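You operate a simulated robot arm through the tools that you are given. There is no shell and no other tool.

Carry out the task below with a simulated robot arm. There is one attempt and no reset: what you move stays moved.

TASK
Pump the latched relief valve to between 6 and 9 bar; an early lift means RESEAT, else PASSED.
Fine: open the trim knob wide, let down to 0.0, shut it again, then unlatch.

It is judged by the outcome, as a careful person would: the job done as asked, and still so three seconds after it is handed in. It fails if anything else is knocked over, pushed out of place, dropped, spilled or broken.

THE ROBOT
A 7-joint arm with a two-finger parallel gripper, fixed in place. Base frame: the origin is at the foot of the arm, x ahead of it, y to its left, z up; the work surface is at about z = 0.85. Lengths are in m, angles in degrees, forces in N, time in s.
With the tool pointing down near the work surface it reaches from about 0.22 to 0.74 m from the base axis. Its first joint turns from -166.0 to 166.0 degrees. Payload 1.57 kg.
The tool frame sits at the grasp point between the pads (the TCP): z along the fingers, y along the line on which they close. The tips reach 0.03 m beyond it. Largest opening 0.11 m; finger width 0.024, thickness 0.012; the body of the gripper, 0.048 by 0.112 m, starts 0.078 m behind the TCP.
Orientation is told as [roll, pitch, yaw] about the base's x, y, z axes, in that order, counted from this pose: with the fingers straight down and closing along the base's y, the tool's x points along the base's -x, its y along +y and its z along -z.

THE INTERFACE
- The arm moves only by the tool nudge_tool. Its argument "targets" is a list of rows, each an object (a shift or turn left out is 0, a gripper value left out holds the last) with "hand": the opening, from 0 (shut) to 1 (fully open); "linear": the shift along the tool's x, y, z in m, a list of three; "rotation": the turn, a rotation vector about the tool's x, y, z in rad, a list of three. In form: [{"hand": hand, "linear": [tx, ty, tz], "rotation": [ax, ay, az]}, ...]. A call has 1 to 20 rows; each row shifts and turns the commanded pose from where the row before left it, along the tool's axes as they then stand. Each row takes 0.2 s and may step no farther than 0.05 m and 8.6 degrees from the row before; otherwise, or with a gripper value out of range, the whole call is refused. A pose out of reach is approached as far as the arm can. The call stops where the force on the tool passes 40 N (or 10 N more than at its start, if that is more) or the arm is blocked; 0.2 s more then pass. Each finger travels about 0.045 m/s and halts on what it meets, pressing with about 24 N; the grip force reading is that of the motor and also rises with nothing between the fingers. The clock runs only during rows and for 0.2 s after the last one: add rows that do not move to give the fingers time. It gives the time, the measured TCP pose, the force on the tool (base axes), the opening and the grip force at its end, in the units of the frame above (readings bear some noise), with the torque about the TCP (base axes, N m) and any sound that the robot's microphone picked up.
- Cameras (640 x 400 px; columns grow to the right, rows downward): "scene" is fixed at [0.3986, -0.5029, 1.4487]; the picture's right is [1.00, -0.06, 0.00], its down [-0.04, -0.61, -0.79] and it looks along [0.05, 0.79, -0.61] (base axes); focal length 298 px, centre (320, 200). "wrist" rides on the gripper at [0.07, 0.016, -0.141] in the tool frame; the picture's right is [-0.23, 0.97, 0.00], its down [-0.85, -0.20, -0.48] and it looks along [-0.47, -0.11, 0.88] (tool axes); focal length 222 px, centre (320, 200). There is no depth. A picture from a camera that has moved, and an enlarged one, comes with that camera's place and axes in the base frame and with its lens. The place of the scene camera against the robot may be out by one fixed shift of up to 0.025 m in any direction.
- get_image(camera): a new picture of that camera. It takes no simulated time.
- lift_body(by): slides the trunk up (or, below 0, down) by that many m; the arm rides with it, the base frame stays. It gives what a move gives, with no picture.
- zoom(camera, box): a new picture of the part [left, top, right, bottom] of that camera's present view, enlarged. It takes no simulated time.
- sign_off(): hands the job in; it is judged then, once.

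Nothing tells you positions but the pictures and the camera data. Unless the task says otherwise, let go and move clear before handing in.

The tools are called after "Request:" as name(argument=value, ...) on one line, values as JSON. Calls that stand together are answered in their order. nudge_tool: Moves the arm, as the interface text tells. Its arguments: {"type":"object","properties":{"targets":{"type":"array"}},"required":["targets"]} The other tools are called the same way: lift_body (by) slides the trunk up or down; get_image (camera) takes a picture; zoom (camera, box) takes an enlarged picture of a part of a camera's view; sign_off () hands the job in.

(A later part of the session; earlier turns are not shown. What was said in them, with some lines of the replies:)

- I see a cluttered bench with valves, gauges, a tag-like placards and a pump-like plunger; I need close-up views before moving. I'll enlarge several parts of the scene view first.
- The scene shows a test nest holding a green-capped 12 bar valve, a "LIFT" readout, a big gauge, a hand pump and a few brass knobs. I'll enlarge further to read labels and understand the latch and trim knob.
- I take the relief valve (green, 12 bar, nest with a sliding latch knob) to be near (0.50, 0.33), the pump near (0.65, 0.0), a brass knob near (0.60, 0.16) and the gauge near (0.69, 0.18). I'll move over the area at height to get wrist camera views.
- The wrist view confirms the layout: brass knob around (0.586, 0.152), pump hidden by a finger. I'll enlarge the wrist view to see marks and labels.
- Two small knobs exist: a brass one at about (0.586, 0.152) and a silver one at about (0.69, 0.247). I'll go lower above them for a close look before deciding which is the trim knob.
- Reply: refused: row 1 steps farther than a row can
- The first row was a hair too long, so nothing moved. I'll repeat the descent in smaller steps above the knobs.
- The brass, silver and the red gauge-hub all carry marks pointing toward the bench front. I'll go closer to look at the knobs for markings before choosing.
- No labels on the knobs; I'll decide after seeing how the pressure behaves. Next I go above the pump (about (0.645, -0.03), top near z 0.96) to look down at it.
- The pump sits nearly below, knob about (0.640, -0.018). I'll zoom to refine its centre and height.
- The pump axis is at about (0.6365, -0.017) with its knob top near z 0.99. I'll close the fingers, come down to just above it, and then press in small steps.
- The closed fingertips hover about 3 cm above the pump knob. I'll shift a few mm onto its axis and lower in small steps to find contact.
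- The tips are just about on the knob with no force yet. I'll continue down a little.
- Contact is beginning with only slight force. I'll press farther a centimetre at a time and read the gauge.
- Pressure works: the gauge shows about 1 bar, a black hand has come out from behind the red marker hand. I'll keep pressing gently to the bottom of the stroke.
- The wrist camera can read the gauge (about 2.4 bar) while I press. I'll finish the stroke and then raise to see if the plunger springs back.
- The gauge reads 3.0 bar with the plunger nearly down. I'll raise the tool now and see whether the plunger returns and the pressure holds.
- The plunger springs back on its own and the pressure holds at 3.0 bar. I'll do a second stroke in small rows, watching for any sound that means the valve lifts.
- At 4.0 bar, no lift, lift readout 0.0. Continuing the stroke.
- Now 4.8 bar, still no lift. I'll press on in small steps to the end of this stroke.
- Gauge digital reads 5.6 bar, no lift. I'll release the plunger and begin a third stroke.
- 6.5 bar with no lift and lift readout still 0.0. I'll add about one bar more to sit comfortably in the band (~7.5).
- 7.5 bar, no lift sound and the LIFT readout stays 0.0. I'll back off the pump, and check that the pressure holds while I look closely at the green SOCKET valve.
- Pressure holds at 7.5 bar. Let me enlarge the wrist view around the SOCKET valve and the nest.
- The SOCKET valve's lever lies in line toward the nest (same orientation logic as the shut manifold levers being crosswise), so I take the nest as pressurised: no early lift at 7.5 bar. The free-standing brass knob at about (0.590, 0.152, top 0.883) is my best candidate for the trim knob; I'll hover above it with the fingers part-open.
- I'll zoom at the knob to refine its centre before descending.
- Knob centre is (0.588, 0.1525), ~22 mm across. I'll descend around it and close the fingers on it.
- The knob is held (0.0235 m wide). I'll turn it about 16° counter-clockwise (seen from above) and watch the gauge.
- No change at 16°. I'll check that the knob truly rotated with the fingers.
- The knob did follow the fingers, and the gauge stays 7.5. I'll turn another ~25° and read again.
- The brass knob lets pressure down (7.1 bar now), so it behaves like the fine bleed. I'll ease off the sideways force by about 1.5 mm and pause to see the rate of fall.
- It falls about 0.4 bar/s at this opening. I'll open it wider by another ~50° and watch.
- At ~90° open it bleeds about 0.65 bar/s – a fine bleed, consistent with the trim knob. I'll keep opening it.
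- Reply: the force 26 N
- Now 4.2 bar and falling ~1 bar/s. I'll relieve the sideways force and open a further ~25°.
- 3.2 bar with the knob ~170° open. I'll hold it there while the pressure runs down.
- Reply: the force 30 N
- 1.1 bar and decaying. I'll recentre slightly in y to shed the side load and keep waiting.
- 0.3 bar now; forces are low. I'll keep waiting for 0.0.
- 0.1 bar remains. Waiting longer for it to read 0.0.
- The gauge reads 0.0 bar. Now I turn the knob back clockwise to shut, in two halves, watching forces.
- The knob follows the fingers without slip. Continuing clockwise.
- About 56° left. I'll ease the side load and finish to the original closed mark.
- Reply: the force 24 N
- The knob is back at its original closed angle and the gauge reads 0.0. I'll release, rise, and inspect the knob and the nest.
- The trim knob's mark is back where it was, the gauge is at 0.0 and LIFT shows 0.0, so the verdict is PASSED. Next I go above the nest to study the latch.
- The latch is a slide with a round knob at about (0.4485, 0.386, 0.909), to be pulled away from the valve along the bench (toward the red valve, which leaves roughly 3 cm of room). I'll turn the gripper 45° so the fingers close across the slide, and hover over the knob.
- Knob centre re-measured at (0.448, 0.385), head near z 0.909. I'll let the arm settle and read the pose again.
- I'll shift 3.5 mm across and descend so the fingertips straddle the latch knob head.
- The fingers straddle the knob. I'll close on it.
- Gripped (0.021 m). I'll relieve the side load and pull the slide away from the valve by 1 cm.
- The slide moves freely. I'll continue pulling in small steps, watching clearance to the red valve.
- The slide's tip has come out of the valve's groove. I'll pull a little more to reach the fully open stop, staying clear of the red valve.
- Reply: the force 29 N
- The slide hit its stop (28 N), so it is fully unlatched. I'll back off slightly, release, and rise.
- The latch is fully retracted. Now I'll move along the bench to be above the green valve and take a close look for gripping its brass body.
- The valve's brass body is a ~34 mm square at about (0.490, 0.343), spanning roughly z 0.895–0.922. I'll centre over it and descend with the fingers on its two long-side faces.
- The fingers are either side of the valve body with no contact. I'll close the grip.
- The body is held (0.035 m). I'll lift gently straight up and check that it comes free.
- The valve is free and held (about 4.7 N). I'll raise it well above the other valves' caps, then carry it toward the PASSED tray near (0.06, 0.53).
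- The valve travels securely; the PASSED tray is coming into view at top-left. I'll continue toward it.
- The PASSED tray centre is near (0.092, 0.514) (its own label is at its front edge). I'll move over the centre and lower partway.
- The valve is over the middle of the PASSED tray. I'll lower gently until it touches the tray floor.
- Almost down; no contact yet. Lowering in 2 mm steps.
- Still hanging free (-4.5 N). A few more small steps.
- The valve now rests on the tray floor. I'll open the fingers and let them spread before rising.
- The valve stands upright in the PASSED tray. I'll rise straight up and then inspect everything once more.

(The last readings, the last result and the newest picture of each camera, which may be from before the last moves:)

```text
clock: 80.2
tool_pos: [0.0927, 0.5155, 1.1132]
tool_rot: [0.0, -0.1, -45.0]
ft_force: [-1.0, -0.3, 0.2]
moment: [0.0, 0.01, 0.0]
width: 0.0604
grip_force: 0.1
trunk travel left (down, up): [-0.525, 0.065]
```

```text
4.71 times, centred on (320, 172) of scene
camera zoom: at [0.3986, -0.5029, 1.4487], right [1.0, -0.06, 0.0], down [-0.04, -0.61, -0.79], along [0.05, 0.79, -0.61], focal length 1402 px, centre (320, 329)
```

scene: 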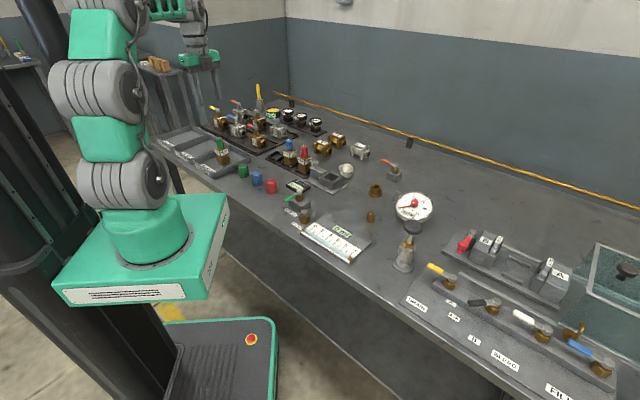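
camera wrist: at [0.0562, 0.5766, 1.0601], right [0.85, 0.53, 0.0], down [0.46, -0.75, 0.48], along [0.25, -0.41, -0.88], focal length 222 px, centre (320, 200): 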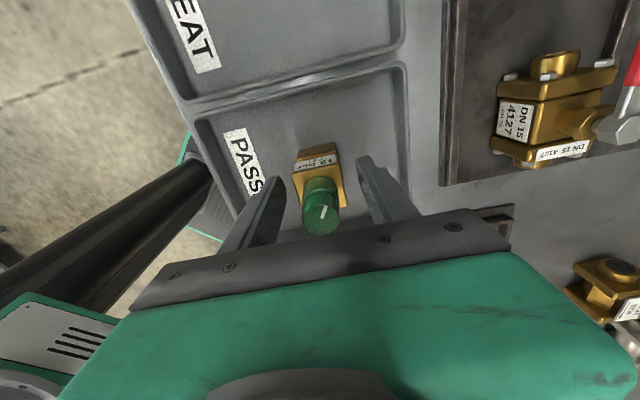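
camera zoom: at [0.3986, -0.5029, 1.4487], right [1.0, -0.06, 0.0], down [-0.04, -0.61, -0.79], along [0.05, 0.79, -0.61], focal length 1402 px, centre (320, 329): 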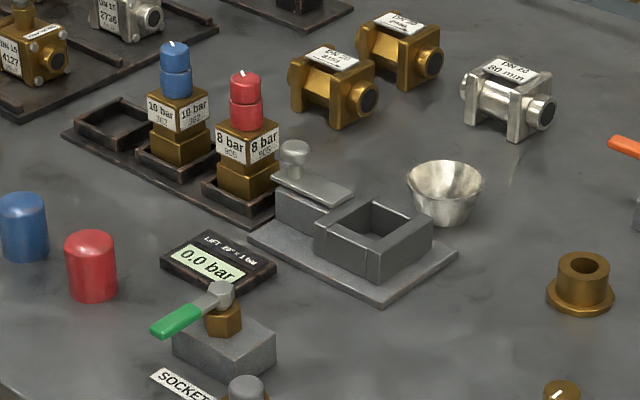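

Everything looks right: gauge 0.0, trim knob shut, latch slide drawn back, the 12 bar valve upright in the PASSED tray, and neighbours undisturbed. I'll move the arm a bit farther clear and take a last look.

Request:
nudge_tool(targets=[{"linear": [0, 0, -0.045]}, {"linear": [0, 0, -0.045]}, {"linear": [0, 0, 0]}, {"linear": [0, 0, 0]}])

Request:
zoom(camera="scene", box=[150, 80, 450, 270])

Request:
get_image(camera="wrist")

```text
clock: 81.2
tool_pos: [0.095, 0.5168, 1.2047]
tool_rot: [0.0, 0.0, -45.0]
ft_force: [-0.2, 0.7, 0.0]
moment: [-0.04, 0.01, 0.01]
width: 0.0606
grip_force: 0.1
trunk travel left (down, up): [-0.525, 0.065]
```

```text
2.11 times, centred on (300, 175) of scene
camera zoom: at [0.3986, -0.5029, 1.4487], right [1.0, -0.06, 0.0], down [-0.04, -0.61, -0.79], along [0.05, 0.79, -0.61], focal length 627 px, centre (362, 253)
```

zoom: 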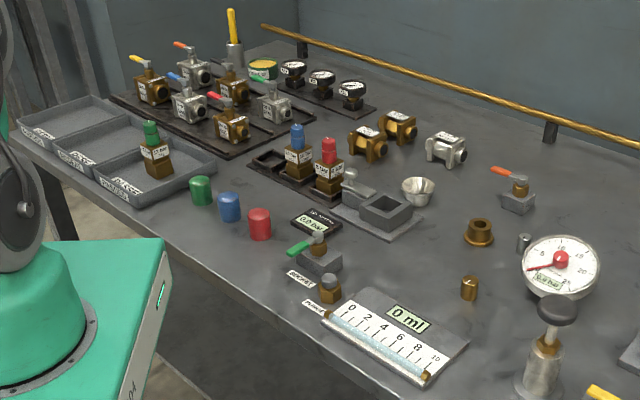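

```text
taken
camera wrist: at [0.0561, 0.5779, 1.3454], right [0.85, 0.53, 0.0], down [0.46, -0.75, 0.48], along [0.25, -0.41, -0.88], focal length 222 px, centre (320, 200)
```

wrist: 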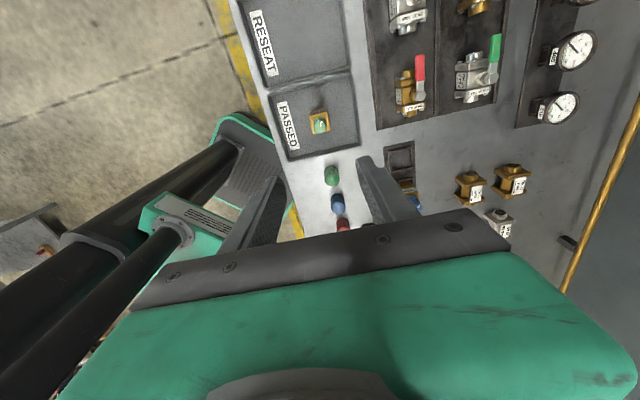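

The valve stands in the PASSED tray, the bench is at 0.0 bar with the trim knob shut and the latch open, and the arm is clear. I'm handing the job in.

Request:
sign_off()

```text
The job is handed in.
```

The green 12 bar relief valve (no. 741) is in the PASSED tray: I pumped it to 7.5 bar and it did not lift early. There was no lift sound, the LIFT readout stayed at 0.0, and the gauge held 7.5 bar after I let go of the pump.

- **Let-down:** I opened the trim knob about 170°, waited until the gauge read 0.0 bar, then turned it back to its original closed mark.
- **Unlatching:** I pulled the latch slide back to its stop, lifted the valve out and stood it upright in the tray. Nothing else looked out of place in the last pictures, and the arm is clear.

Two things I inferred rather than confirmed:

- **Trim knob:** neither small knob is labelled. I used the brass one, because turning it let the pressure down slowly. I did not touch the silver one by the gauge.
- **SOCKET valve:** I took the green lever valve to be open to the valve's holder, from the way its lever points. If it was actually shut, the relief valve never saw the pressure and the PASSED result does not count.
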